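You operate a simulated robot arm through the tools that you are given. There is no shell and no other tool. Be economical: measure what you need, move in short steps, check, and stop when the job is done.

Carry out the task below with a simulated robot arm. There is one attempt and no reset: what you move stays moved.

## Task
Hold-test the blue cartridge, vent, and put it in the tray its drop calls for.
Fine: clamp it in the nest first, set dial left at 0.5 bar; no drop is PASS, any drop REWORK; free the clamp only after venting.

The check looks at the end state, three seconds after you hand in, the way a careful person would. Anything else that was tipped, shoved, dropped, spilled or broken makes it a failure.

## Robot
A 7-joint arm with a two-finger parallel gripper, fixed in place. Base frame: the origin is at the foot of the arm, x ahead of it, y to its left, z up; the work surface is at about z = 0.78. Units: m, degrees, N and s.
With the tool pointing down near the work surface it reaches from about 0.3 to 0.7 m from the base axis. Its first joint turns from -66.0 to 66.0 degrees. Payload 1.57 kg.
Tool frame: the origin (TCP) lies between the finger pads and is the grasp point; the fingertips stand 0.03 m ahead of it; z points along the fingers, y is the line along which they close. Largest opening 0.11 m; finger width 0.024, thickness 0.012; the body of the gripper, 0.048 by 0.112 m, starts 0.078 m behind the TCP.
Orientation is told as [roll, pitch, yaw] about the base's x, y, z axes, in that order, counted from this pose: with the fingers straight down and closing along the base's y, the tool's x points along the base's -x, its y along +y and its z along -z.

## Interface
- The arm moves only by the tool jog_arm. Its argument "motion" is a list of rows, each a list of 7 numbers: the shift along the base's x, y, z in cm, then the turn, a rotation vector about the base's x, y, z in rad, then the opening, from 0 (shut) to 1 (fully open). In form: [[dx, dy, dz, ax, ay, az, jaw], ...]. A call has 1 to 20 rows; each row shifts and turns the commanded pose from where the row before left it. Each row takes 0.2 s and may step no farther than 0.05 m and 8.6 degrees from the row before; otherwise, or with a gripper value out of range, the whole call is refused. A pose out of reach is approached as far as the arm can. The call stops where the force on the tool passes 40 N (or 10 N more than at its start, if that is more) or the arm is blocked; 0.2 s more then pass. The fingers move at their own pace (about 0.108 m/s each) and stop on an object; they squeeze with about 29 N. The grip force told is the motor's: it shows also when the fingers shut on nothing. Time passes only in rows, and 0.2 s behind the last, so rows that do not move let the fingers close. The reply holds the time, the measured pose of the TCP, the force on the tool along the base axes, the opening and the grip force, in the units named above and with some noise.
- Cameras (640 x 400 px; columns grow to the right, rows downward): "scene" is fixed at [0.1611, -0.3881, 1.4024]; the picture's right is [0.82, -0.57, 0.00], its down [-0.34, -0.49, -0.81] and it looks along [0.46, 0.66, -0.59] (base axes); focal length 337 px, centre (320, 200). "wrist" rides on the gripper at [-0.036, 0, -0.08] in the tool frame; the picture's right is [0.00, -1.00, 0.00], its down [0.97, 0.00, -0.24] and it looks along [0.24, 0.00, 0.97] (tool axes); focal length 218 px, centre (320, 200).
- camera(camera): a new picture of that camera. It takes no simulated time.
- measure_at(camera, pixels): for up to 12 pixels [column, row] of the newest picture of that camera ("zoom" is the newest enlarged one), the place [x, y, z] in the base frame of the surface seen there, good to about 0.003 m. It takes no simulated time.
- enlarge(camera, box): a new picture of the part [left, top, right, bottom] of that camera's present view, enlarged. It takes no simulated time.
- close_job(): hands the job in; it is judged then, once.

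Go step by step. Measure first, check grasps and placings, and put right what went wrong. The budget is 80 turns and 46 pictures, counting those below and the enlarged ones. Unless the task says otherwise, let go and move clear before handing in, and close with one line.

The tools are called after "Call:" as name(argument=value, ...) on one line, values as JSON. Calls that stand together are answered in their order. jog_arm: Moves the arm, as the interface text tells. Its arguments: {"type":"object","properties":{"motion":{"type":"array","items":{"type":"array","items":{"type":"number"}}}},"required":["motion"]} The other tools are called the same way: camera (camera) takes a picture; measure_at (camera, pixels) gives the place of the surface under pixels of a picture; enlarge (camera, box) takes an enlarged picture of a part of a camera's view; close_job () hands the job in.

At the start:

```text
t: 0.0
position: [0.3216, 0.1671, 1.145]
orientation: [-0.1, 0.0, 0.0]
wrist_force: [-0.5, 0.0, -0.4]
finger_gap: 0.11
grasp_force: 0.2
```

scene: 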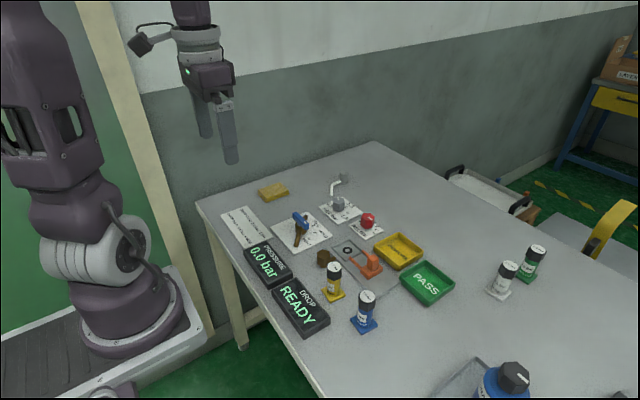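
wrist: 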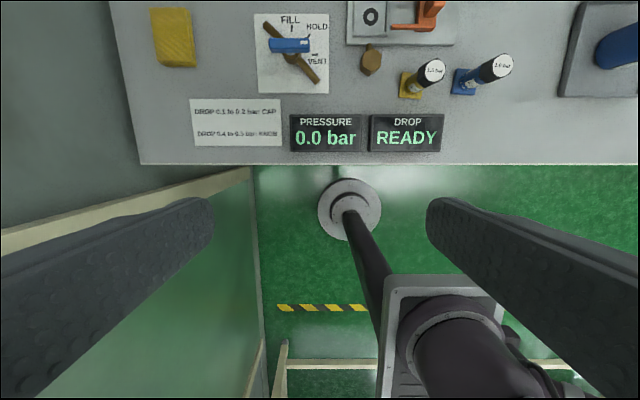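

The scene shows the blue cartridge near (365,312), nest with orange clamp near (355,258), valve at (300,225), red knob at (367,220). I'll take enlarged views to read labels.

Call:
enlarge(camera="scene", box=[210, 160, 400, 280])

Call:
enlarge(camera="scene", box=[300, 220, 460, 340])

Call:
enlarge(camera="wrist", box=[140, 0, 540, 160])

```text
3.33 times, centred on (305, 220) of scene
```

zoom: 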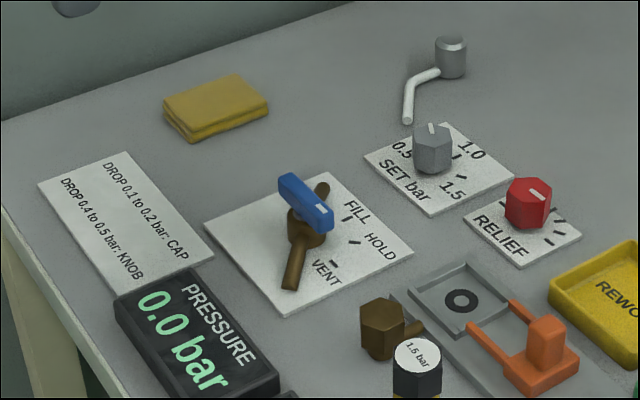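

```text
3.33 times, centred on (380, 280) of scene
```

zoom: 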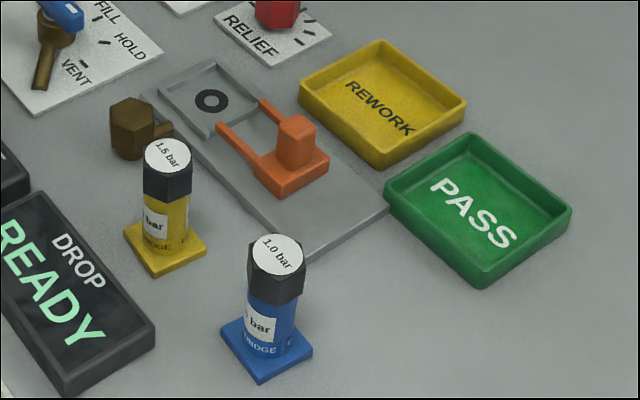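

```text
1.60 times, centred on (340, 80) of wrist
```

zoom: 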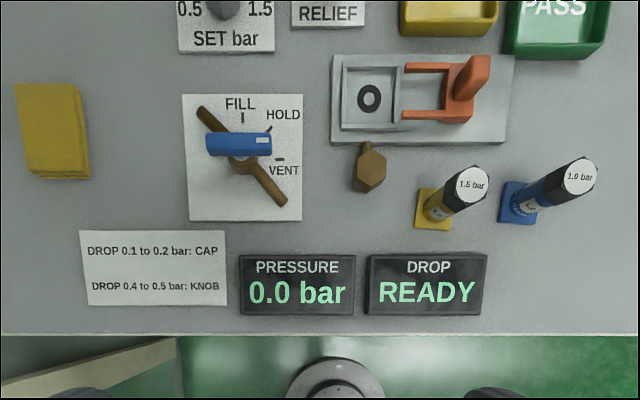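

The blue cartridge's cap reads "1.0 bar", the valve appears to point at VENT, and the pressure is 0.0. I'll measure the key objects.

Call:
camera(camera="scene")

Call:
measure_at(camera="scene", pixels=[[368, 296], [360, 328], [348, 250], [372, 255], [300, 218], [338, 201], [368, 217], [323, 256], [334, 267], [398, 250], [428, 283], [343, 177]])

Call:
jog_arm(motion=[[3, -2, -1, 0, 0, 0, 1], [3, -2, -1, 0, 0, 0, 1], [3, -2, -1, 0, 0, 0, 1], [2, -2, 0, 0, 0, 0, 1], [0, 0, 0, 0, 0, 0, 1]])

Call:
camera(camera="wrist")

```text
40 pictures are left
```

scene: 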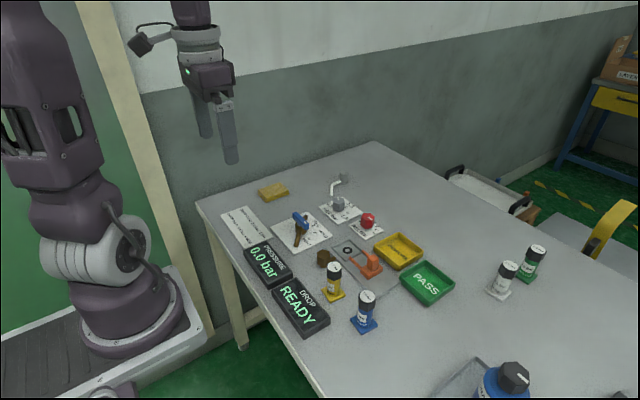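

```text
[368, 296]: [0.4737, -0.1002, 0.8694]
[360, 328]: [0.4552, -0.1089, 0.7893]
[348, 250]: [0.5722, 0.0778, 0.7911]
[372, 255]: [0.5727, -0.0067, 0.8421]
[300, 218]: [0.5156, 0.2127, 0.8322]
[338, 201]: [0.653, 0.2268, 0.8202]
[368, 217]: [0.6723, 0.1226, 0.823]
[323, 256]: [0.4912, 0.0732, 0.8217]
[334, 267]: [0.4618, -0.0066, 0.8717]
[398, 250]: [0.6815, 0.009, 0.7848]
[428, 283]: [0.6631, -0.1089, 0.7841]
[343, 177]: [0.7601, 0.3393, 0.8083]
```

```text
t: 1.2
position: [0.4315, 0.0887, 1.1148]
orientation: [0.0, 0.0, 0.0]
wrist_force: [-0.3, 0.1, 0.0]
finger_gap: 0.1102
grasp_force: 0.0
```

```text
39 pictures are left
```

wrist: 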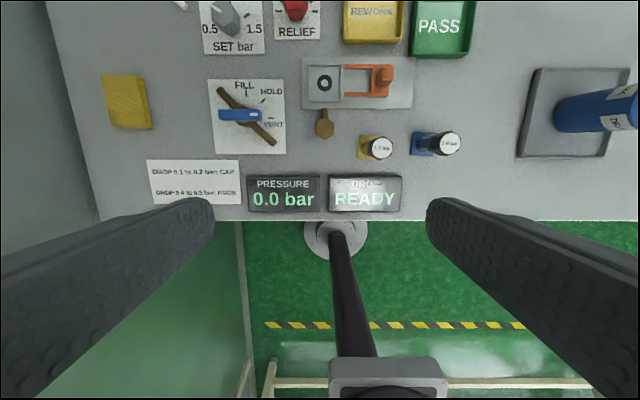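

The view covers the fixture now; I'll move forward a bit more so the dial and relief are in the picture, and zoom.

Call:
jog_arm(motion=[[4, 1, -1, 0, 0, 0, 1], [4, 1, -1, 0, 0, 0, 1], [4, 1, -1, 0, 0, 0, 1], [0, 0, 0, 0, 0, 0, 1]])

Call:
enlarge(camera="wrist", box=[150, 0, 470, 200])

Call:
enlarge(camera="scene", box=[310, 180, 390, 240])

```text
t: 2.2
position: [0.5519, 0.1179, 1.0843]
orientation: [0.1, 0.0, -0.1]
wrist_force: [0.1, -0.2, -0.1]
finger_gap: 0.11
grasp_force: 0.0
```

```text
2.00 times, centred on (310, 100) of wrist
```

zoom: 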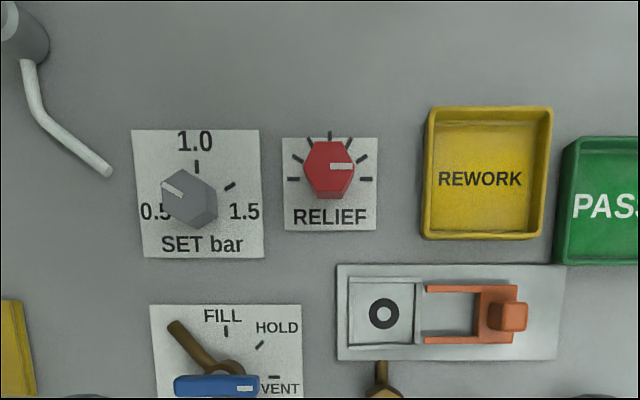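

```text
6.67 times, centred on (350, 210) of scene
```

zoom: 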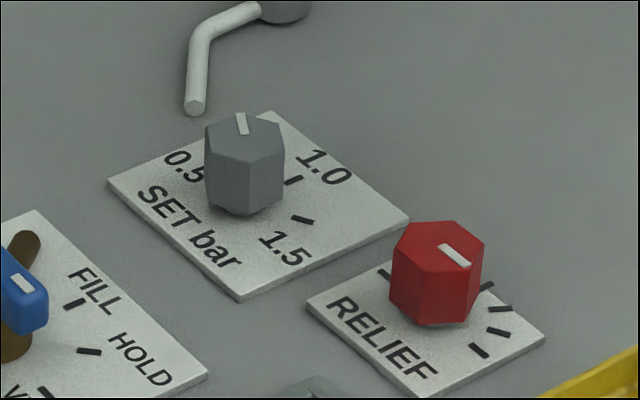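

The SET dial already points at 0.5, so it stays. Next, I'll go over the blue cartridge for a close look.

Call:
jog_arm(motion=[[-1, -4.4, -2, 0, 0, 0, 1], [-1, -4.4, -2, 0, 0, 0, 1], [-1, -4.4, -2, 0, 0, 0, 1], [-1, -4.4, 0, 0, 0, 0, 1], [0, -4.4, 0, 0, 0, 0, 1], [0, 0, 0, 0, 0, 0, 1]])

Call:
camera(camera="wrist")

```text
t: 3.6
position: [0.5105, -0.1051, 1.0253]
orientation: [0.0, 0.0, 0.0]
wrist_force: [0.0, -0.3, -0.8]
finger_gap: 0.1103
grasp_force: 0.1
```

```text
36 pictures are left
```

wrist: 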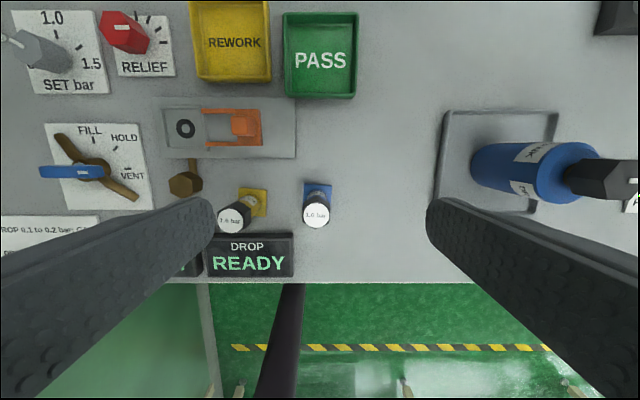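

The blue cartridge (317,205) is nearly axis aligned, with its base at (318,188). I'll measure its edges, the nest and the clamp.

Call:
enlarge(camera="wrist", box=[150, 80, 350, 240])

Call:
measure_at(camera="wrist", pixels=[[317, 216], [304, 184], [331, 184], [304, 196], [186, 128], [168, 112], [203, 112], [168, 144], [203, 144], [246, 124], [291, 155], [165, 154]])

```text
2.50 times, centred on (250, 160) of wrist
```

zoom: 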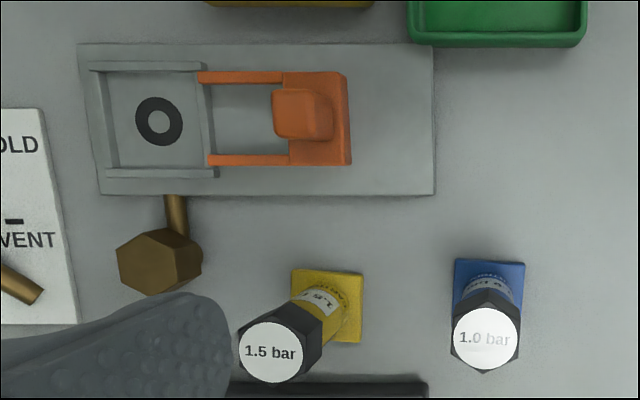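

```text
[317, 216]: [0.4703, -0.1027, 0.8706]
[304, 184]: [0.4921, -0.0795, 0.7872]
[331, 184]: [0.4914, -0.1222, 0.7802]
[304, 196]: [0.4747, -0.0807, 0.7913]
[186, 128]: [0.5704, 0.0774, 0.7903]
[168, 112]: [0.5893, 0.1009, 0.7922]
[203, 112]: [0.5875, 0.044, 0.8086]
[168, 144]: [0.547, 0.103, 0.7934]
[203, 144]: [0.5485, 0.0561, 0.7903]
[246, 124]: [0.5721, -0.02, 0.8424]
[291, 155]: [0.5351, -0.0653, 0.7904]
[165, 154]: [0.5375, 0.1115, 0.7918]
```

The cartridge centre is about (0.471, -0.102), top 0.870; the nest ring centre is (0.570, 0.077) with its floor at 0.79. I'll descend to just above the cartridge and then around it.

Call:
jog_arm(motion=[[-1.3, 0.1, -4, 0, 0, 0, 0.65], [-1.3, 0.1, -4, 0, 0, 0, 0.65], [-1.35, 0.1, -3, 0, 0, 0, 0.65], [0, 0, -2, 0, 0, 0, 0.65], [0, 0, -2, 0, 0, 0, 0.65], [0, 0, -2.5, 0, 0, 0, 0.65], [0, 0, 0, 0, 0, 0, 0.65]])

Call:
camera(camera="wrist")

Call:
enlarge(camera="scene", box=[290, 220, 450, 340])

```text
t: 5.2
position: [0.4714, -0.1001, 0.8485]
orientation: [0.0, 0.1, 0.0]
wrist_force: [-1.0, 0.2, 0.4]
finger_gap: 0.0716
grasp_force: 0.0
```

```text
34 pictures are left
```

wrist: 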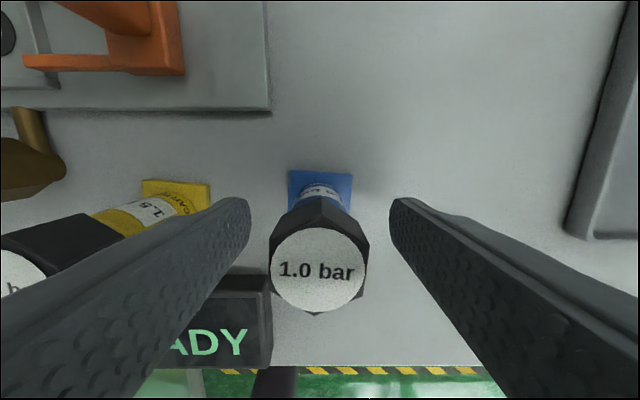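

```text
3.33 times, centred on (370, 280) of scene
```

zoom: 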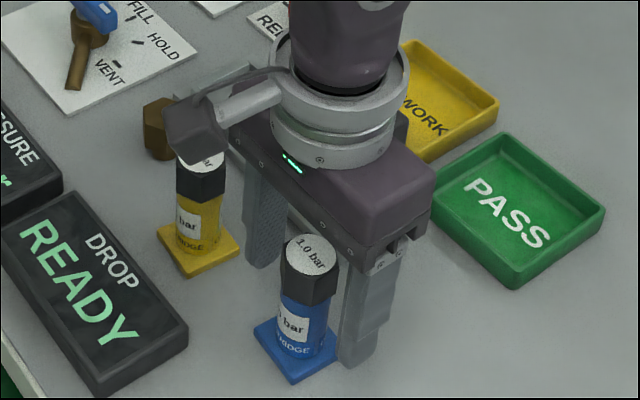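

The fingers straddle the cap, centre pixel (318,272). I'll check the cap centre and edges, then close.

Call:
measure_at(camera="wrist", pixels=[[318, 235], [318, 272], [318, 306], [272, 272], [364, 272], [320, 180], [292, 176], [350, 178]])

```text
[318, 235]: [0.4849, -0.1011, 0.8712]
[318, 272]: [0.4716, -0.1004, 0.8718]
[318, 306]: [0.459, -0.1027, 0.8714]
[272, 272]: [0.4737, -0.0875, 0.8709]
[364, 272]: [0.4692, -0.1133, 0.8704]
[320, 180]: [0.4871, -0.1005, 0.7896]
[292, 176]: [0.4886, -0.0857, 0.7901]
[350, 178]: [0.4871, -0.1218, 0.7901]
```

Centre is (0.472, -0.101), aligned with the TCP. Closing now, then a small lift.

Call:
jog_arm(motion=[[0, 0, 0, 0, 0, 0, 0], [0, 0, 0, 0, 0, 0, 0], [0, 0, 0, 0, 0, 0, 0], [0, 0, 2, 0, 0, 0, 0], [0, 0, 3, 0, 0, 0, 0], [0, 0, 4, 0, 0, 0, 0], [0, 0, 0, 0, 0, 0, 0]])

Call:
camera(camera="wrist")

```text
t: 6.8
position: [0.4733, -0.1017, 0.9394]
orientation: [0.0, 0.0, 0.0]
wrist_force: [0.4, 0.0, -2.2]
finger_gap: 0.0304
grasp_force: 29.3
```

```text
32 pictures are left
```

wrist: 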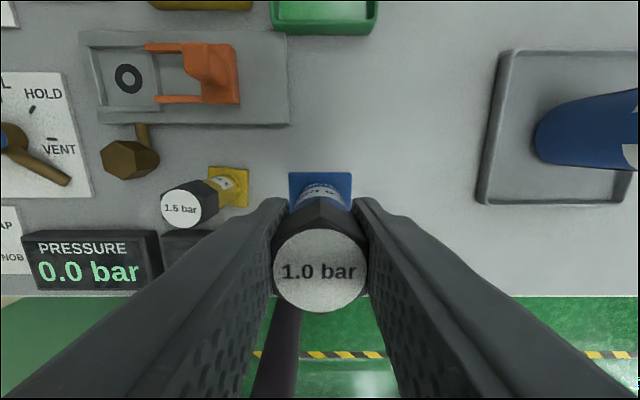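

The grip is solid (gap 0.030, 29 N). I'll carry it over the nest at a safe height.

Call:
jog_arm(motion=[[3, 2, 2, 0, 0, 0, 0], [3, 4, 0, 0, 0, 0, 0], [2, 4, 0, 0, 0, 0, 0], [1.7, 4, 0, 0, 0, 0, 0], [0, 3.9, 0, 0, 0, 0, 0], [0, 0, 0, 0, 0, 0, 0], [0, 0, 0, 0, 0, 0, 0]])

Call:
camera(camera="wrist")

Call:
enlarge(camera="scene", box=[290, 180, 450, 300])

```text
t: 8.4
position: [0.5691, 0.08, 0.9596]
orientation: [0.0, 0.0, 0.0]
wrist_force: [-0.7, -0.7, -1.2]
finger_gap: 0.0304
grasp_force: 29.2
```

```text
31 pictures are left
```

wrist: 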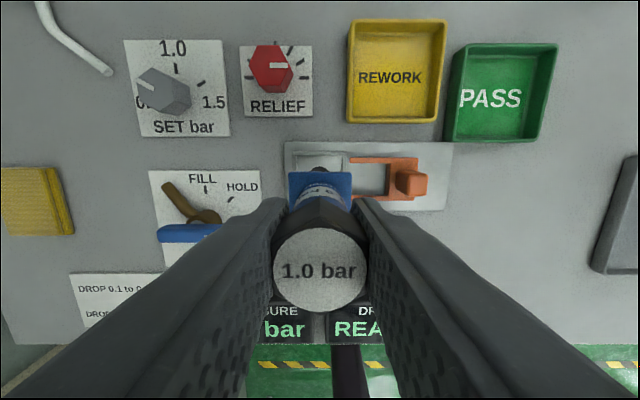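

```text
3.33 times, centred on (370, 240) of scene
```

zoom: 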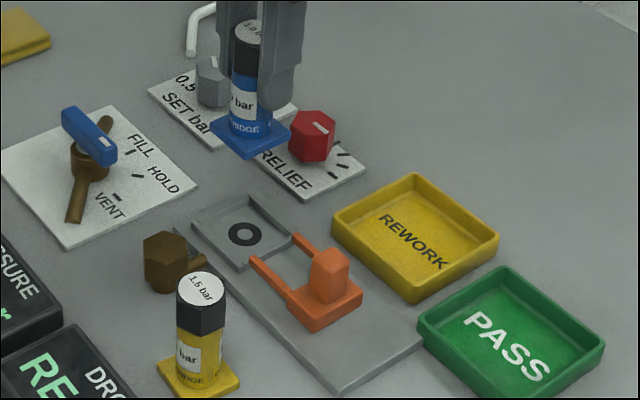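

The cartridge is above the nest; I'll measure the nest interior, ring and wall tops precisely in the zoom.

Call:
measure_at(camera="zoom", pixels=[[243, 235], [246, 199], [290, 234], [238, 266], [195, 224], [222, 209], [268, 250], [215, 246], [270, 215], [300, 240], [256, 262], [330, 255]])

Call:
measure_at(camera="wrist", pixels=[[290, 175], [350, 175], [320, 175]])

```text
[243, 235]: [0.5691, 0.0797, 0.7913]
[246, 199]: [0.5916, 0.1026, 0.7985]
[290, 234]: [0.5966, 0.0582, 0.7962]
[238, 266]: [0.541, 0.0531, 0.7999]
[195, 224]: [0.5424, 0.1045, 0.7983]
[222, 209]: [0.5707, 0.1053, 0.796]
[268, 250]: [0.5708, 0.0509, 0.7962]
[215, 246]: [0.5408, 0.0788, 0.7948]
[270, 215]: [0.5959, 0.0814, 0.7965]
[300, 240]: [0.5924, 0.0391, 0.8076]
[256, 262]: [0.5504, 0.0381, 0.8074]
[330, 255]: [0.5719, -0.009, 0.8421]
```

```text
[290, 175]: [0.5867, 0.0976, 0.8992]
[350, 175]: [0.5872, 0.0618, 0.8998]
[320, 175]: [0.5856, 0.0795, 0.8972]
```

Nest centre is (0.569, 0.079), wall tops at 0.797, floor at 0.790. I'll lower to just above the floor and then slowly onto it.

Call:
jog_arm(motion=[[0, -0.1, -3, 0, 0, 0, 0], [0, 0, -3, 0, 0, 0, 0], [0, 0, -2, 0, 0, 0, 0], [0, 0, -1, 0, 0, 0, 0], [0, 0, -0.5, 0, 0, 0, 0], [0, 0, 0, 0, 0, 0, 0], [0, 0, -0.3, 0, 0, 0, 0], [0, 0, -0.2, 0, 0, 0, 0], [0, 0, 0, 0, 0, 0, 0]])

Call:
enlarge(camera="scene", box=[310, 210, 410, 290])

```text
t: 10.4
position: [0.5687, 0.077, 0.8591]
orientation: [-0.1, 0.0, 0.0]
wrist_force: [0.4, 0.0, -1.4]
finger_gap: 0.0302
grasp_force: 28.9
```

```text
5.00 times, centred on (360, 250) of scene
```

zoom: 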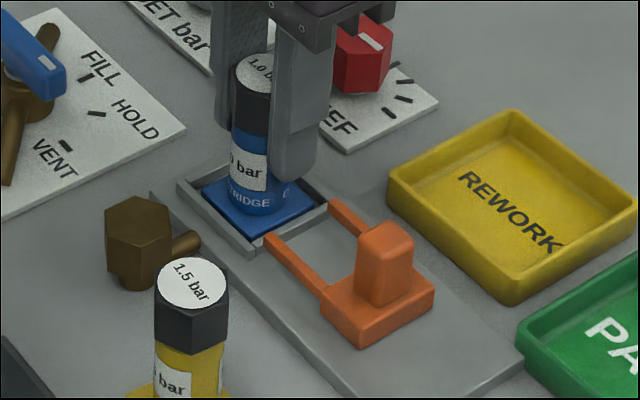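

It sits inside the nest walls, with no contact force yet. I'll lower by millimetres until it touches.

Call:
jog_arm(motion=[[0, 0.1, -0.2, 0, 0, 0, 0], [0, 0, -0.2, 0, 0, 0, 0], [0, 0, 0, 0, 0, 0, 0]])

```text
t: 11.2
position: [0.5703, 0.0777, 0.856]
orientation: [0.1, -0.2, 0.0]
wrist_force: [1.0, -5.6, 29.3]
finger_gap: 0.0308
grasp_force: 29.0
```

There is firm contact at a height that fits the floor. I'll ease off, open a little and rise clear.

Call:
jog_arm(motion=[[0, 0, 0.15, 0, 0, 0, 0], [0, 0, 0, 0, 0, 0, 0.45], [0, 0, 0, 0, 0, 0, 0.5], [0, 0, 2, 0, 0, 0, 0.5], [0, 0, 4, 0, 0, 0, 0.5], [0, 0, 4, 0, 0, 0, 0.5], [0, 0, 3, 0, 0, 0, 0.5], [0, 0, 0, 0, 0, 0, 0.5]])

Call:
enlarge(camera="scene", box=[310, 210, 410, 290])

Call:
camera(camera="wrist")

```text
t: 13.0
position: [0.5685, 0.0772, 0.9877]
orientation: [-0.1, -0.1, 0.0]
wrist_force: [0.3, -0.3, 0.9]
finger_gap: 0.055
grasp_force: 0.1
```

```text
5.00 times, centred on (360, 250) of scene
```

zoom: 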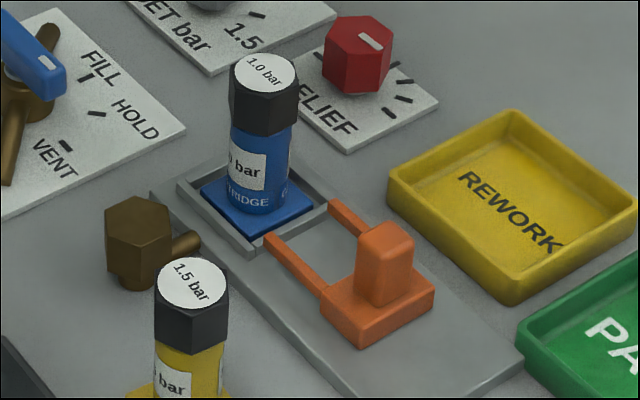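

```text
27 pictures are left
```

wrist: 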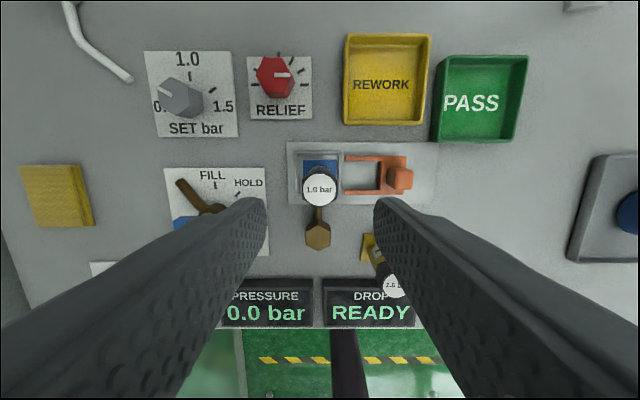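

The cartridge sits upright in the nest. I'll measure the clamp handle and then turn the gripper -90° so the fingers close along x, for gripping the handle while sliding it +y.

Call:
measure_at(camera="zoom", pixels=[[385, 232], [362, 236], [388, 250], [412, 240], [385, 221], [350, 305], [400, 300], [430, 290], [360, 340], [250, 205], [345, 215], [285, 250]])

Call:
jog_arm(motion=[[0, -1, 0, 0, 0, -0.143, 0.6], [0, -1, 0, 0, 0, -0.143, 0.6], [0, -1, 0, 0, 0, -0.143, 0.6], [0, -1, 0, 0, 0, -0.143, 0.6], [0, -1, 0, 0, 0, -0.143, 0.6], [0, -1, 0, 0, 0, -0.143, 0.6], [0, -1, 0, 0, 0, -0.143, 0.6], [0, -1, 0, 0, 0, -0.143, 0.6], [0, 0, 0, 0, 0, -0.143, 0.6], [0, 0, 0, 0, 0, -0.143, 0.6], [0, 0, 0, 0, 0, -0.1408, 0.6], [0, 0, 0, 0, 0, 0, 0.6]])

Call:
camera(camera="wrist")

```text
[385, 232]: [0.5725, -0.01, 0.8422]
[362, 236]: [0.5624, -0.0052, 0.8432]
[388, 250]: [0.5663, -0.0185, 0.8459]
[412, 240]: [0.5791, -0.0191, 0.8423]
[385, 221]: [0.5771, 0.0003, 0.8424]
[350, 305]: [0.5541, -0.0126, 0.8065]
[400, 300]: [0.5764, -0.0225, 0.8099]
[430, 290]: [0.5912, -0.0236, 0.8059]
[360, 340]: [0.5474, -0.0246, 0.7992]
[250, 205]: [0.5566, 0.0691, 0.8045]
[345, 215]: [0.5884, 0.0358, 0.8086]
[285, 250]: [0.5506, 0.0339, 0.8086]
```

```text
t: 15.6
position: [0.5686, -0.0021, 0.9858]
orientation: [0.0, 0.0, -90.1]
wrist_force: [-0.1, -0.4, -0.5]
finger_gap: 0.0656
grasp_force: 0.1
```

```text
26 pictures are left
```

wrist: 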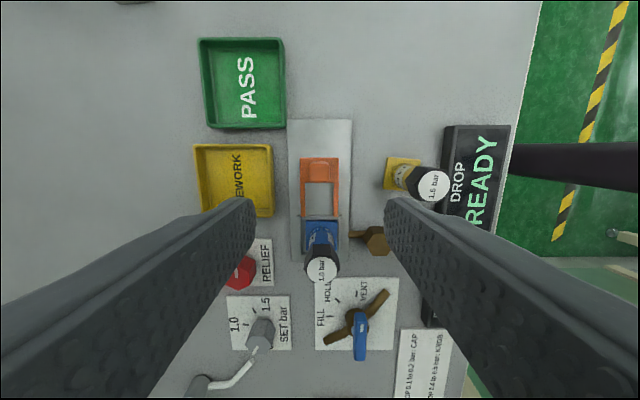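

The handle is centred at (0.570, -0.010), top 0.842. I'll descend, with the fingers either side in x, and grip it.

Call:
jog_arm(motion=[[0.1, -0.8, -4, 0, 0, 0, 0.45], [0.1, 0, -4, 0, 0, 0, 0.45], [0, 0, -3, 0, 0, 0, 0.45], [0, 0, -2, 0, 0, 0, 0.45], [0, 0, -1, 0, 0, 0, 0.45], [0, 0, 0, 0, 0, 0, 0.45], [0, 0, 0, 0, 0, 0, 0], [0, 0, 0, 0, 0, 0, 0], [0, 0, 0, 0, 0, 0, 0]])

Call:
enlarge(camera="scene", box=[310, 210, 410, 290])

```text
t: 17.6
position: [0.5697, -0.01, 0.8448]
orientation: [-0.2, 0.0, -90.0]
wrist_force: [-17.2, 0.3, 2.7]
finger_gap: 0.0215
grasp_force: 34.5
```

```text
5.00 times, centred on (360, 250) of scene
```

zoom: 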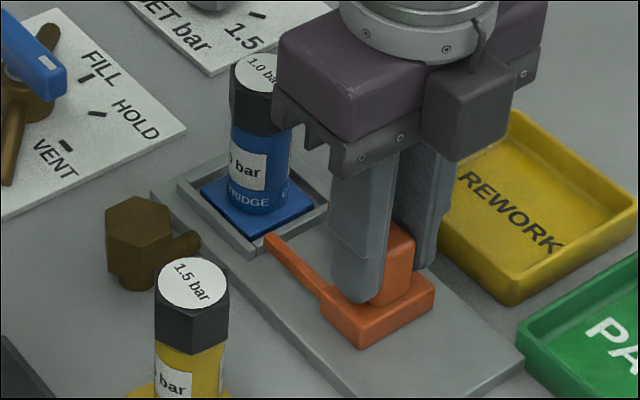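

The handle is gripped, with some side load in x, so I'll comply slightly and slide the clamp +y in small steps, watching force.

Call:
jog_arm(motion=[[-0.15, 0, 0, 0, 0, 0, 0], [0, 0.7, 0, 0, 0, 0, 0], [0, 0.7, 0, 0, 0, 0, 0], [0, 0.6, 0, 0, 0, 0, 0], [0, 0, 0, 0, 0, 0, 0]])

Call:
enlarge(camera="scene", box=[310, 210, 410, 290])

```text
t: 18.8
position: [0.5701, 0.0099, 0.8459]
orientation: [0.1, 0.0, -90.0]
wrist_force: [4.4, -1.4, -34.8]
finger_gap: 0.0217
grasp_force: 34.7
```

```text
5.00 times, centred on (360, 250) of scene
```

zoom: 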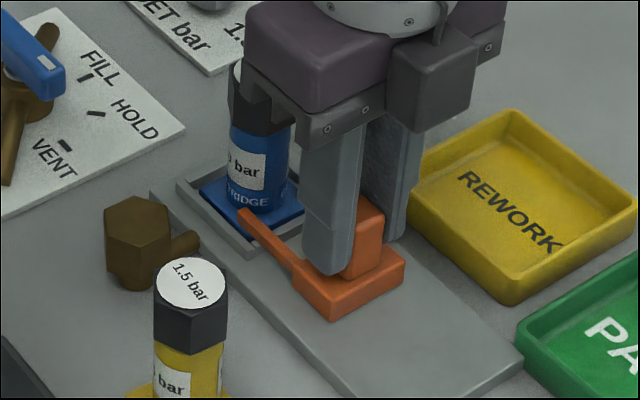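

It slides smoothly (2 cm so far); the -35 N in z means I'm pulling up slightly. I'll drop 1 mm and keep sliding.

Call:
jog_arm(motion=[[0, 0, -0.15, 0, 0, 0, 0], [0, 0.5, 0, 0, 0, 0, 0], [0, 0.5, 0, 0, 0, 0, 0], [0, 0.5, 0, 0, 0, 0, 0], [0, 0.5, 0, 0, 0, 0, 0], [0, 0.4, 0, 0, 0, 0, 0], [0, 0, 0, 0, 0, 0, 0]])

Call:
enlarge(camera="scene", box=[310, 210, 410, 290])

```text
t: 20.4
position: [0.5709, 0.0302, 0.8469]
orientation: [0.0, -0.2, -90.1]
wrist_force: [1.1, -31.8, 2.1]
finger_gap: 0.0217
grasp_force: 34.2
```

```text
5.00 times, centred on (360, 250) of scene
```

zoom: 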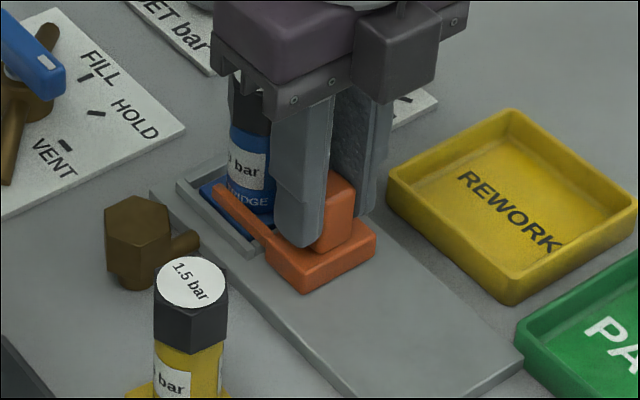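

The clamp met its end stop at y≈0.030 (-32 N) with the fork over the base. I'll release, rise, and go over the valve.

Call:
jog_arm(motion=[[0, -0.1, 0, 0, 0, 0, 0], [0, 0, 0, 0, 0, 0, 0.4], [0, 0, 0, 0, 0, 0, 0.45], [0, 0, 3, 0, 0, 0, 0.45], [0, -1, 4, 0, 0, 0, 0.45], [0, 0, 4, 0, 0, 0, 0.45], [0, 4, 3, 0, 0, 0, 0.45], [0, 4, 0, 0, 0, 0, 0.45], [0, 3, 0, 0, 0, 0, 0.45], [-3, 0, 0, 0, 0, 0, 0.45], [-2, 0, 0, 0, 0, 0, 0.45], [0, 0, 0, 0, 0, 0, 0.45]])

Call:
camera(camera="wrist")

Call:
enlarge(camera="scene", box=[250, 190, 410, 290])

```text
t: 23.0
position: [0.5194, 0.1342, 0.9871]
orientation: [-0.1, 0.0, -90.0]
wrist_force: [0.0, 0.3, -0.1]
finger_gap: 0.0497
grasp_force: 0.0
```

```text
22 pictures are left
```

wrist: 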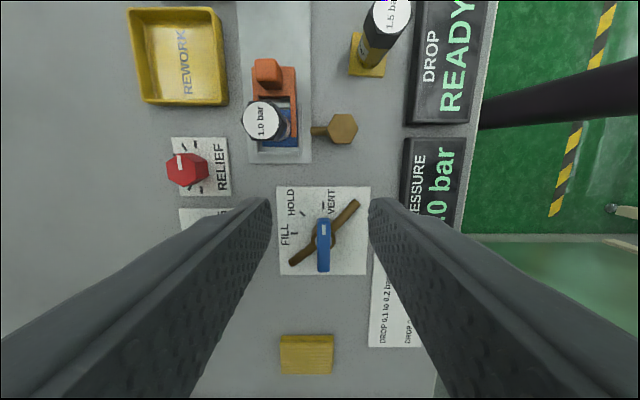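

```text
4.00 times, centred on (330, 240) of scene
```

zoom: 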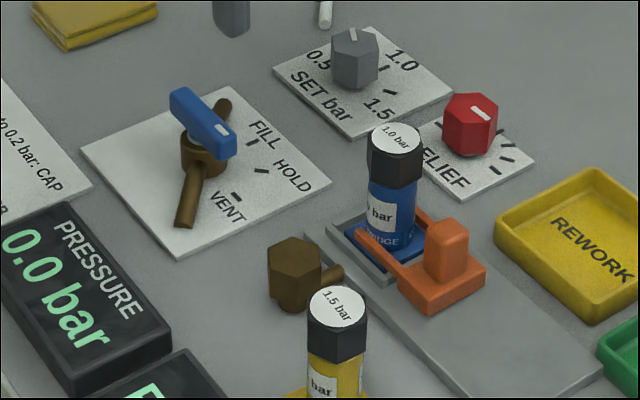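

The clamp is closed. The blue lever (323,245 in the wrist view) has its white mark at the VENT end; I'll measure the lever and the dial marks.

Call:
measure_at(camera="wrist", pixels=[[323, 223], [323, 245], [318, 245], [328, 245], [323, 264], [308, 240], [295, 233], [303, 214], [324, 209]])

Call:
measure_at(camera="zoom", pixels=[[203, 120], [175, 95], [228, 140], [202, 155], [225, 153], [185, 175]])

```text
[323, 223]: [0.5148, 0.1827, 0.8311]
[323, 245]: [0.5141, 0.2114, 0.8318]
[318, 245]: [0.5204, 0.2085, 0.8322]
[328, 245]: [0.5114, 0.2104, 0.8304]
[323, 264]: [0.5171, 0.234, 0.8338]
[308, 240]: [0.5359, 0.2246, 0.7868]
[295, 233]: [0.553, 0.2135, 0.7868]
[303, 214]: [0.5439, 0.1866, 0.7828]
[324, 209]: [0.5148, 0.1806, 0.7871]
```

```text
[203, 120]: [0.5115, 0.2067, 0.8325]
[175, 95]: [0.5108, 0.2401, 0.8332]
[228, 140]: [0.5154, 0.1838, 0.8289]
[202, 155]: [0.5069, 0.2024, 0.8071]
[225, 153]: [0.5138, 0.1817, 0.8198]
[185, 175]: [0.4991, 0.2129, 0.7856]
```

Lever centre/pivot is about (0.515, 0.212), top 0.832. I'll lower so the fingers straddle its middle and grip.

Call:
jog_arm(motion=[[-0.4, 4, 0, 0, 0, 0, 0.45], [0, 3.7, 0, 0, 0, 0, 0.45], [0, 0, -4, 0, 0, 0, 0.45], [0, 0, -4, 0, 0, 0, 0.45], [0, 0, -3, 0, 0, 0, 0.45], [0, 0, -2, 0, 0, 0, 0.45], [0, 0, -0.9, 0, 0, 0, 0.45], [0, 0, 0, 0, 0, 0, 0.45]])

Call:
enlarge(camera="scene", box=[250, 190, 410, 290])

```text
t: 24.8
position: [0.5164, 0.2105, 0.8455]
orientation: [0.0, 0.0, -90.0]
wrist_force: [-0.4, -0.1, 0.8]
finger_gap: 0.0496
grasp_force: 0.1
```

```text
4.00 times, centred on (330, 240) of scene
```

zoom: 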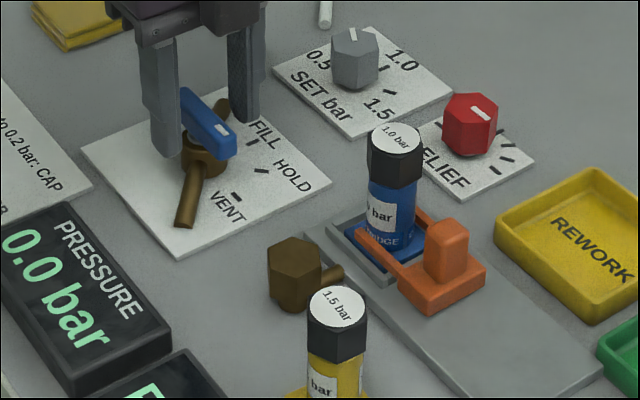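

Fingers straddle the lever. I'll close on it and check forces before turning.

Call:
jog_arm(motion=[[0, 0, 0, 0, 0, 0, 0], [0, 0, 0, 0, 0, 0, 0], [0, 0, 0, 0, 0, 0, 0], [-0.1, 0, 0, 0, 0, 0, 0]])

```text
t: 25.8
position: [0.5146, 0.2107, 0.8449]
orientation: [0.2, 0.0, -90.0]
wrist_force: [12.6, 1.0, -13.2]
finger_gap: 0.0158
grasp_force: 31.2
```

Gripped (gap 0.016). Now I turn it +90° towards FILL, first half.

Call:
jog_arm(motion=[[0.04, 0, -0.05, 0, 0, 0.13, 0], [0, 0, 0, 0, 0, 0.13, 0], [0, 0, 0, 0, 0, 0.13, 0], [0, 0, 0, 0, 0, 0.13, 0], [0, 0, 0, 0, 0, 0.13, 0], [0, 0, 0, 0, 0, 0.13, 0]])

```text
t: 27.1
position: [0.517, 0.2118, 0.8451]
orientation: [0.6, -0.1, -51.5]
wrist_force: [9.4, 4.0, -13.1]
finger_gap: 0.0159
grasp_force: 31.5
stopped in row 6: the force on the tool passed its limit (the readings are from after the stop); the commanded pose is now the measured one
```

The force limit stopped me at about -51°, near HOLD. I'll look at the valve before continuing.

Call:
enlarge(camera="scene", box=[220, 190, 380, 340])

Call:
jog_arm(motion=[[0, 0, 0, 0, 0, 0, 0]])

```text
2.67 times, centred on (300, 265) of scene
```

zoom: 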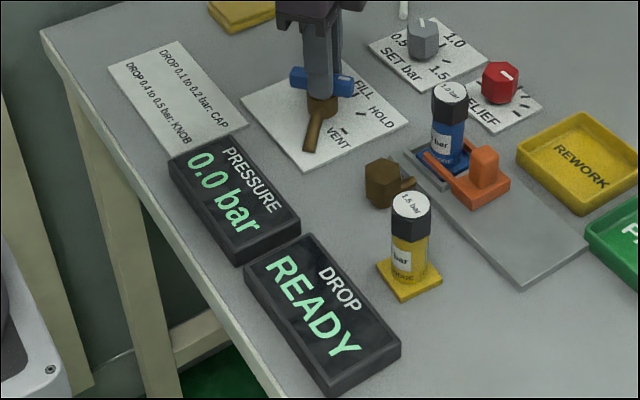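

```text
t: 27.5
position: [0.5168, 0.2122, 0.8462]
orientation: [0.6, -0.1, -51.5]
wrist_force: [12.8, 6.7, -19.5]
finger_gap: 0.0159
grasp_force: 31.2
```

The lever follows and the load is lateral only. I'll comply slightly and turn on in smaller steps.

Call:
jog_arm(motion=[[0.06, 0.03, -0.12, 0, 0, 0.05, 0], [0.03, 0.03, 0, 0, 0, 0.09, 0], [0, 0, 0, 0, 0, 0.09, 0], [0, 0, 0, 0, 0, 0.09, 0], [0, 0, 0, 0, 0, 0.09, 0], [0, 0, 0, 0, 0, 0, 0]])

```text
t: 28.9
position: [0.5182, 0.2138, 0.8453]
orientation: [0.7, -0.2, -27.9]
wrist_force: [7.0, 11.2, 14.7]
finger_gap: 0.0161
grasp_force: 31.6
```

Call:
jog_arm(motion=[[0, 0.03, 0.03, 0, 0, 0.09, 0], [0, 0.03, 0, 0, 0, 0.09, 0], [0, 0, 0, 0, 0, 0.09, 0], [0, 0, 0, 0, 0, 0.09, 0], [0, 0, 0, 0, 0, 0.09, 0], [0, 0, 0, 0, 0, 0.05, 0], [0, 0, 0, 0, 0, 0, 0]])

Call:
enlarge(camera="scene", box=[220, 190, 380, 340])

```text
t: 30.5
position: [0.5175, 0.2133, 0.8458]
orientation: [0.8, -0.4, 0.7]
wrist_force: [12.8, 26.9, 14.2]
finger_gap: 0.0162
grasp_force: 31.5
```

```text
2.67 times, centred on (300, 265) of scene
```

zoom: 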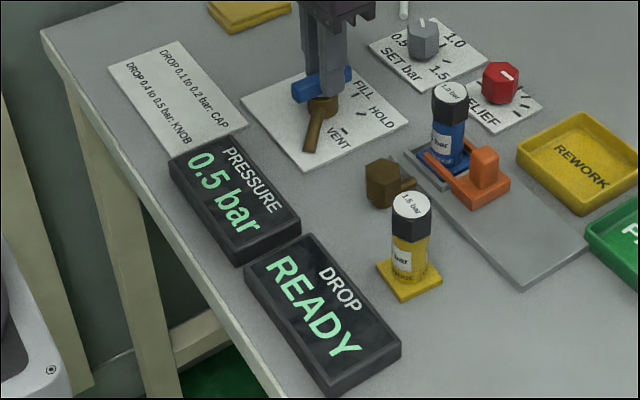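

Pressure reads 0.5 bar with the lever at FILL. I'll wait a moment, then turn back 45° to HOLD.

Call:
jog_arm(motion=[[0.05, 0.1, 0.05, 0, 0, 0, 0], [0, 0, 0, 0, 0, 0, 0], [0, 0, 0, 0, 0, -0.09, 0], [0, 0, 0, 0, 0, -0.09, 0], [0, 0, 0, 0, 0, -0.09, 0], [0, 0, 0, 0, 0, -0.09, 0], [0, 0, 0, 0, 0, -0.09, 0], [0, 0, 0, 0, 0, -0.09, 0], [0, 0, 0, 0, 0, -0.09, 0], [0, 0, 0, 0, 0, -0.09, 0], [0, 0, 0, 0, 0, -0.075, 0], [0, 0, 0, 0, 0, 0, 0]])

Call:
enlarge(camera="scene", box=[220, 190, 380, 340])

```text
t: 33.1
position: [0.5171, 0.2129, 0.8451]
orientation: [0.3, -0.1, -45.0]
wrist_force: [7.1, -7.9, -6.1]
finger_gap: 0.0158
grasp_force: 31.3
```

```text
2.67 times, centred on (300, 265) of scene
```

zoom: 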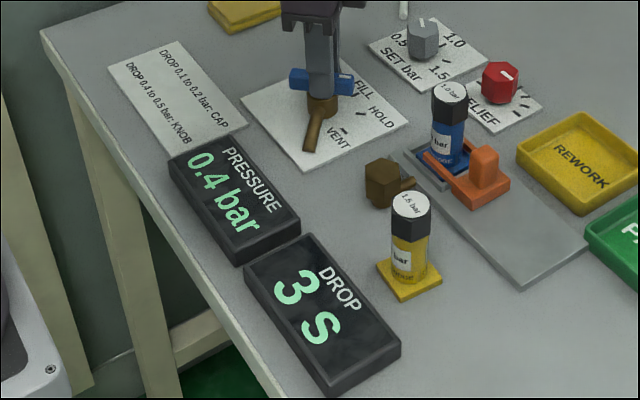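

The hold timer is counting (3 s) and the pressure is at 0.4. I'll hold still and wait for the result.

Call:
jog_arm(motion=[[0, 0, 0, 0, 0, 0, 0], [0, 0, 0, 0, 0, 0, 0], [0, 0, 0, 0, 0, 0, 0], [0, 0, 0, 0, 0, 0, 0], [0, 0, 0, 0, 0, 0, 0], [0, 0, 0, 0, 0, 0, 0], [0, 0, 0, 0, 0, 0, 0], [0, 0, 0, 0, 0, 0, 0], [0, 0, 0, 0, 0, 0, 0], [0, 0, 0, 0, 0, 0, 0], [0, 0, 0, 0, 0, 0, 0], [0, 0, 0, 0, 0, 0, 0], [0, 0, 0, 0, 0, 0, 0], [0, 0, 0, 0, 0, 0, 0], [0, 0, 0, 0, 0, 0, 0], [0, 0, 0, 0, 0, 0, 0], [0, 0, 0, 0, 0, 0, 0], [0, 0, 0, 0, 0, 0, 0], [0, 0, 0, 0, 0, 0, 0], [0, 0, 0, 0, 0, 0, 0]])

Call:
enlarge(camera="scene", box=[220, 190, 380, 340])

```text
t: 37.3
position: [0.517, 0.2134, 0.846]
orientation: [0.3, 0.0, -45.0]
wrist_force: [-1.9, -32.9, -20.6]
finger_gap: 0.016
grasp_force: 31.9
```

```text
2.67 times, centred on (300, 265) of scene
```

zoom: 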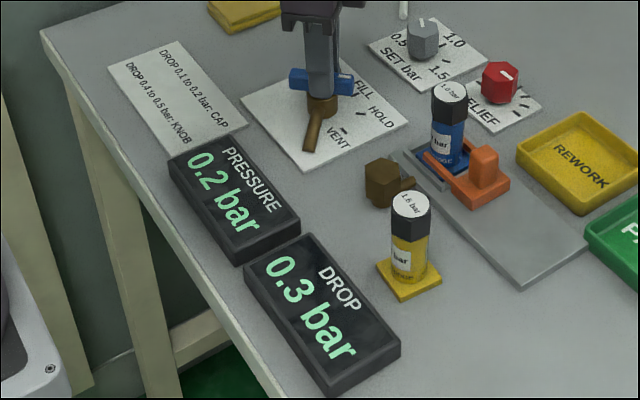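

The result is a DROP of 0.3 bar (0.5→0.2), which falls in neither card range (0.1–0.2 CAP, 0.4–0.5 KNOB). By the task's rule any drop is REWORK. Now I vent by turning a further -45°.

Call:
jog_arm(motion=[[-0.03, -0.12, -0.1, 0, 0, 0, 0], [0, 0, 0, 0, 0, -0.09, 0], [0, 0, 0, 0, 0, -0.09, 0], [0, 0, 0, 0, 0, -0.09, 0], [0, 0, 0, 0, 0, -0.09, 0], [0, 0, 0, 0, 0, -0.09, 0], [0, 0, 0, 0, 0, -0.09, 0], [0, 0, 0, 0, 0, -0.09, 0], [0, 0, 0, 0, 0, -0.09, 0], [0, 0, 0, 0, 0, -0.065, 0], [0, 0, 0, 0, 0, 0, 0], [0, 0, 0, 0, 0, 0, 0]])

Call:
enlarge(camera="scene", box=[220, 190, 380, 340])

```text
t: 39.9
position: [0.5151, 0.213, 0.8443]
orientation: [0.2, -0.2, -89.9]
wrist_force: [-25.6, -16.9, 17.3]
finger_gap: 0.0159
grasp_force: 31.5
```

```text
2.67 times, centred on (300, 265) of scene
```

zoom: 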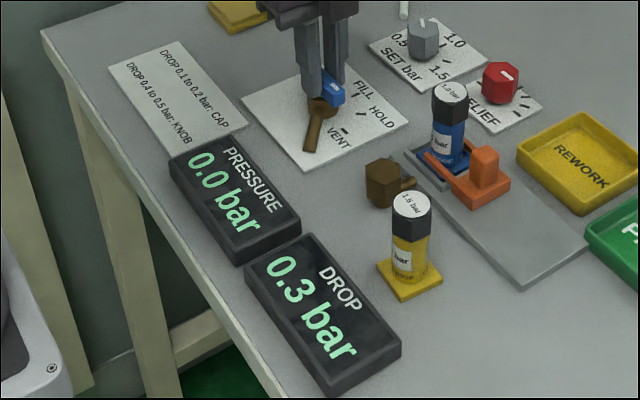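

Vented: pressure 0.0 bar, the lever back at VENT. I'll release, rise, and return above the clamp handle.

Call:
jog_arm(motion=[[-0.05, -0.05, 0, 0, 0, 0, 0.4], [0, 0, 0, 0, 0, 0, 0.45], [0, 0, 3, 0, 0, 0, 0.45], [0, 0, 4, 0, 0, 0, 0.45], [0, 0, 4, 0, 0, 0, 0.45], [0, 0, 3, 0, 0, 0, 0.45], [1.4, -4.5, 0, 0, 0, 0, 0.45], [1.4, -4.5, 0, 0, 0, 0, 0.45], [1.4, -4.5, 0, 0, 0, 0, 0.45], [1.3, -4.6, 0, 0, 0, 0, 0.45], [0, 0, 0, 0, 0, 0, 0.45]])

Call:
enlarge(camera="scene", box=[260, 190, 420, 310])

```text
t: 42.3
position: [0.5705, 0.0319, 0.9828]
orientation: [0.5, -0.1, -89.8]
wrist_force: [0.3, 0.5, 0.4]
finger_gap: 0.0495
grasp_force: 0.1
```

```text
3.33 times, centred on (340, 250) of scene
```

zoom: 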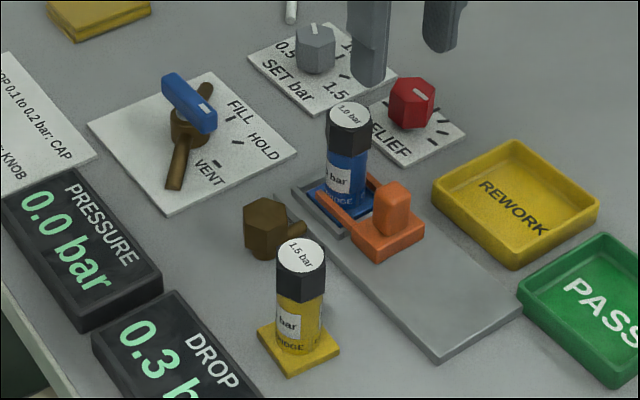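

Valve at VENT and 0.0 bar, clamp still closed. I'll descend onto the clamp handle and grip it.

Call:
jog_arm(motion=[[0, -0.2, -4, 0, 0, 0, 0.45], [0, 0, -4, 0, 0, 0, 0.45], [0, 0, -3, 0, 0, 0, 0.45], [0, 0, -2, 0, 0, 0, 0.45], [0, 0, -0.7, 0, 0, 0, 0.45], [0, 0, 0, 0, 0, 0, 0.45], [0, 0, 0, 0, 0, 0, 0], [0, 0, 0, 0, 0, 0, 0], [0, 0, 0, 0, 0, 0, 0]])

```text
t: 44.3
position: [0.5712, 0.0269, 0.8463]
orientation: [0.4, -0.1, -89.8]
wrist_force: [-19.3, -1.0, 4.4]
finger_gap: 0.0217
grasp_force: 34.7
```

Gripped. I'll slide the clamp back 4 cm in -y.

Call:
jog_arm(motion=[[-0.12, 0, 0, 0, 0, 0, 0], [0, -0.7, 0, 0, 0, 0, 0], [0, -0.7, 0, 0, 0, 0, 0], [0, -0.7, 0, 0, 0, 0, 0], [0, 0, -0.05, 0, 0, 0, 0], [0, -0.7, 0, 0, 0, 0, 0], [0, -0.7, 0, 0, 0, 0, 0], [0, -0.5, 0, 0, 0, 0, 0], [0, 0, 0, 0, 0, 0, 0]])

Call:
enlarge(camera="scene", box=[310, 210, 410, 290])

```text
t: 46.3
position: [0.5702, -0.0102, 0.8474]
orientation: [0.3, -0.1, -89.8]
wrist_force: [-11.8, 0.4, -34.3]
finger_gap: 0.0217
grasp_force: 34.1
```

```text
5.00 times, centred on (360, 250) of scene
```

zoom: 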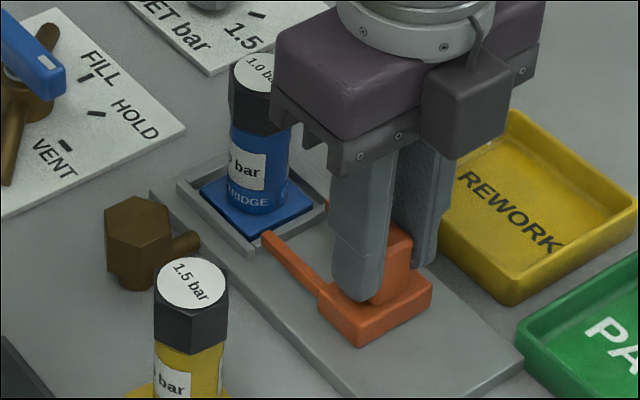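

The clamp is back at its start. I'll release, rise, turn +90°, and go over the cartridge.

Call:
jog_arm(motion=[[0, 0, -0.1, 0, 0, 0, 0.4], [0, 0, 0, 0, 0, 0, 0.45], [0, 0, 3, 0, 0, 0, 0.45], [0, 0, 4, 0, 0, 0, 0.45], [0, 0, 4, 0, 0, 0, 0.45], [0, 0, 3, 0, 0, 0, 0.55], [0, 1, 0, 0, 0, 0.143, 0.6], [0, 1, 0, 0, 0, 0.143, 0.6], [0, 1, 0, 0, 0, 0.143, 0.6], [0, 1, 0, 0, 0, 0.143, 0.6], [0, 1, 0, 0, 0, 0.143, 0.6], [0, 1, 0, 0, 0, 0.143, 0.6], [0, 1, 0, 0, 0, 0.143, 0.6], [0, 1, 0, 0, 0, 0.143, 0.6], [0, 0.8, 0, 0, 0, 0.143, 0.6], [0, 0, 0, 0, 0, 0.143, 0.6], [0, 0, 0, 0, 0, 0.1373, 0.6], [0, 0, 0, 0, 0, 0, 0.6]])

Call:
camera(camera="wrist")

```text
t: 50.1
position: [0.5722, 0.078, 0.9864]
orientation: [0.5, -0.1, 0.0]
wrist_force: [-0.3, 0.2, -0.5]
finger_gap: 0.0659
grasp_force: 0.0
```

```text
12 pictures are left
```

wrist: 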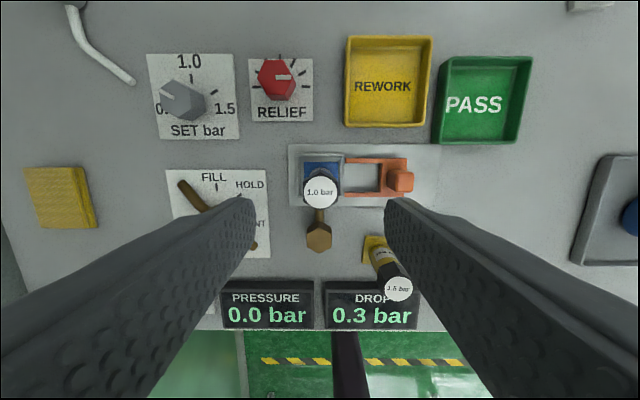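

The clamp is open and the cartridge is centred at (320,191). I'll measure its cap and the REWORK tray corners.

Call:
measure_at(camera="wrist", pixels=[[320, 191], [320, 178], [320, 204], [308, 191], [332, 191], [352, 44], [424, 44], [352, 118], [424, 118], [388, 60], [388, 105]])

```text
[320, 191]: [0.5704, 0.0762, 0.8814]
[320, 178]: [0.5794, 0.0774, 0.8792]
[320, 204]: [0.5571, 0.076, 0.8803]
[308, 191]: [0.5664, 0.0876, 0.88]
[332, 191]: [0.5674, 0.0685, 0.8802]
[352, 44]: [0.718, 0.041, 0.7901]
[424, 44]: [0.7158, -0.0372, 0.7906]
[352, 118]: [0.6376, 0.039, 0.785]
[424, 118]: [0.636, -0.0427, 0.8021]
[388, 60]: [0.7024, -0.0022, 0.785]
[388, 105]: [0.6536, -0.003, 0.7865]
```

The cartridge is at (0.569, 0.077). The tray's interior is centred at about (0.677, -0.001), floor 0.786. I'll descend and grip.

Call:
jog_arm(motion=[[-0.3, 0, -4, -0.009, 0, 0, 0.6], [0, 0, -4, 0, 0, 0, 0.5], [0, 0, -3, 0, 0, 0, 0.5], [0, 0, -1.8, 0, 0, 0, 0.5], [0, 0, 0, 0, 0, 0, 0.5], [0, 0, 0, 0, 0, 0, 0], [0, 0, 0, 0, 0, 0, 0], [0, 0, 0, 0, 0, 0, 0]])

```text
t: 51.9
position: [0.5684, 0.0765, 0.8574]
orientation: [0.0, 0.0, 0.0]
wrist_force: [-0.7, -0.2, -0.3]
finger_gap: 0.0304
grasp_force: 28.6
```

Gripped cleanly. I'll lift straight up and carry it over the REWORK tray.

Call:
jog_arm(motion=[[0, 0, 1.5, 0, 0, 0, 0], [0, 0, 3, 0, 0, 0, 0], [0, 0, 4, 0, 0, 0, 0], [2.2, -1.6, 0, 0, 0, 0, 0], [2.2, -1.6, 0, 0, 0, 0, 0], [2.2, -1.6, 0, 0, 0, 0, 0], [2.2, -1.6, 0, 0, 0, 0, 0], [2.0, -1.4, 0, 0, 0, 0, 0], [0, 0, 0, 0, 0, 0, 0], [0, 0, 0, 0, 0, 0, 0]])

Call:
camera(camera="wrist")

Call:
enlarge(camera="scene", box=[310, 170, 470, 310])

```text
t: 54.1
position: [0.6753, -0.0006, 0.9417]
orientation: [0.0, -0.2, -0.1]
wrist_force: [0.1, -0.4, -1.8]
finger_gap: 0.0307
grasp_force: 29.4
```

```text
11 pictures are left
```

wrist: 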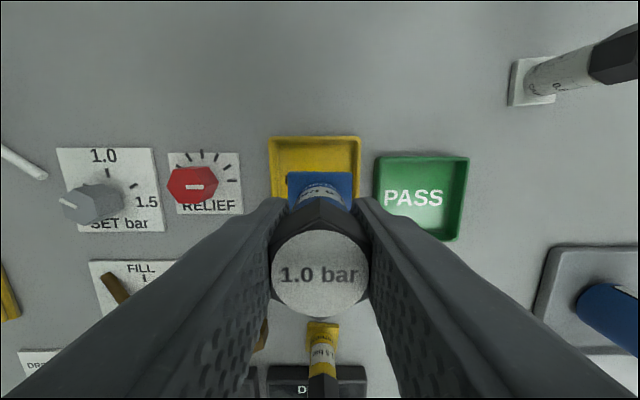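

```text
2.86 times, centred on (390, 240) of scene
```

zoom: 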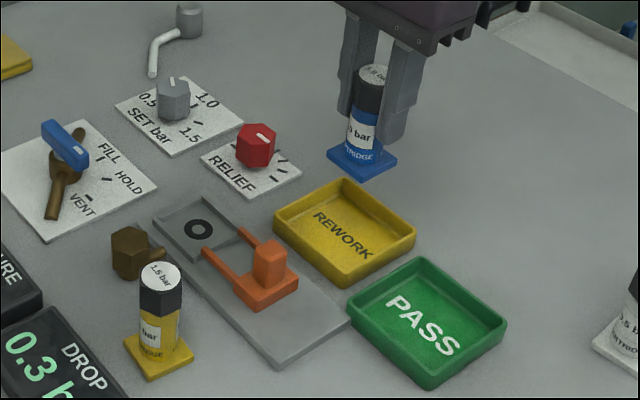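

The cartridge hangs over the REWORK tray. I'll lower it gently to the floor.

Call:
jog_arm(motion=[[0, 0.15, -3, 0, 0, 0, 0], [0, 0, -3, 0, 0, 0, 0], [0, 0, -1.7, 0, 0, 0, 0], [0, 0, -0.4, 0, 0, 0, 0], [0, 0, -0.3, 0, 0, 0, 0], [0, 0, -0.2, 0, 0, 0, 0], [0, 0, 0, 0, 0, 0, 0]])

Call:
enlarge(camera="scene", box=[350, 190, 450, 290])

```text
t: 55.7
position: [0.6758, 0.0002, 0.8563]
orientation: [-0.1, -0.1, -0.1]
wrist_force: [-0.3, 0.4, -1.8]
finger_gap: 0.0307
grasp_force: 28.8
```

```text
4.00 times, centred on (400, 240) of scene
```

zoom: 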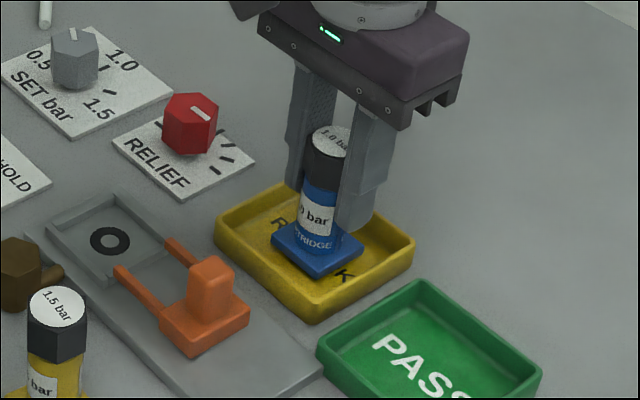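

No contact yet; I'll continue down in 1–2 mm steps until the floor is felt.

Call:
jog_arm(motion=[[0, 0, -0.15, 0, 0, 0, 0], [0, 0, -0.15, 0, 0, 0, 0], [0, 0, 0, 0, 0, 0, 0]])

```text
t: 56.5
position: [0.6748, 0.0002, 0.8534]
orientation: [0.0, 0.0, -0.2]
wrist_force: [0.3, -0.2, -1.6]
finger_gap: 0.0307
grasp_force: 29.4
```

Call:
jog_arm(motion=[[0, 0, -0.1, 0, 0, 0, 0], [0, 0, -0.1, 0, 0, 0, 0], [0, 0, 0, 0, 0, 0, 0]])

```text
t: 57.3
position: [0.6761, 0.0007, 0.8513]
orientation: [-0.1, -0.2, -0.1]
wrist_force: [0.5, 0.3, -1.9]
finger_gap: 0.0303
grasp_force: 28.8
```

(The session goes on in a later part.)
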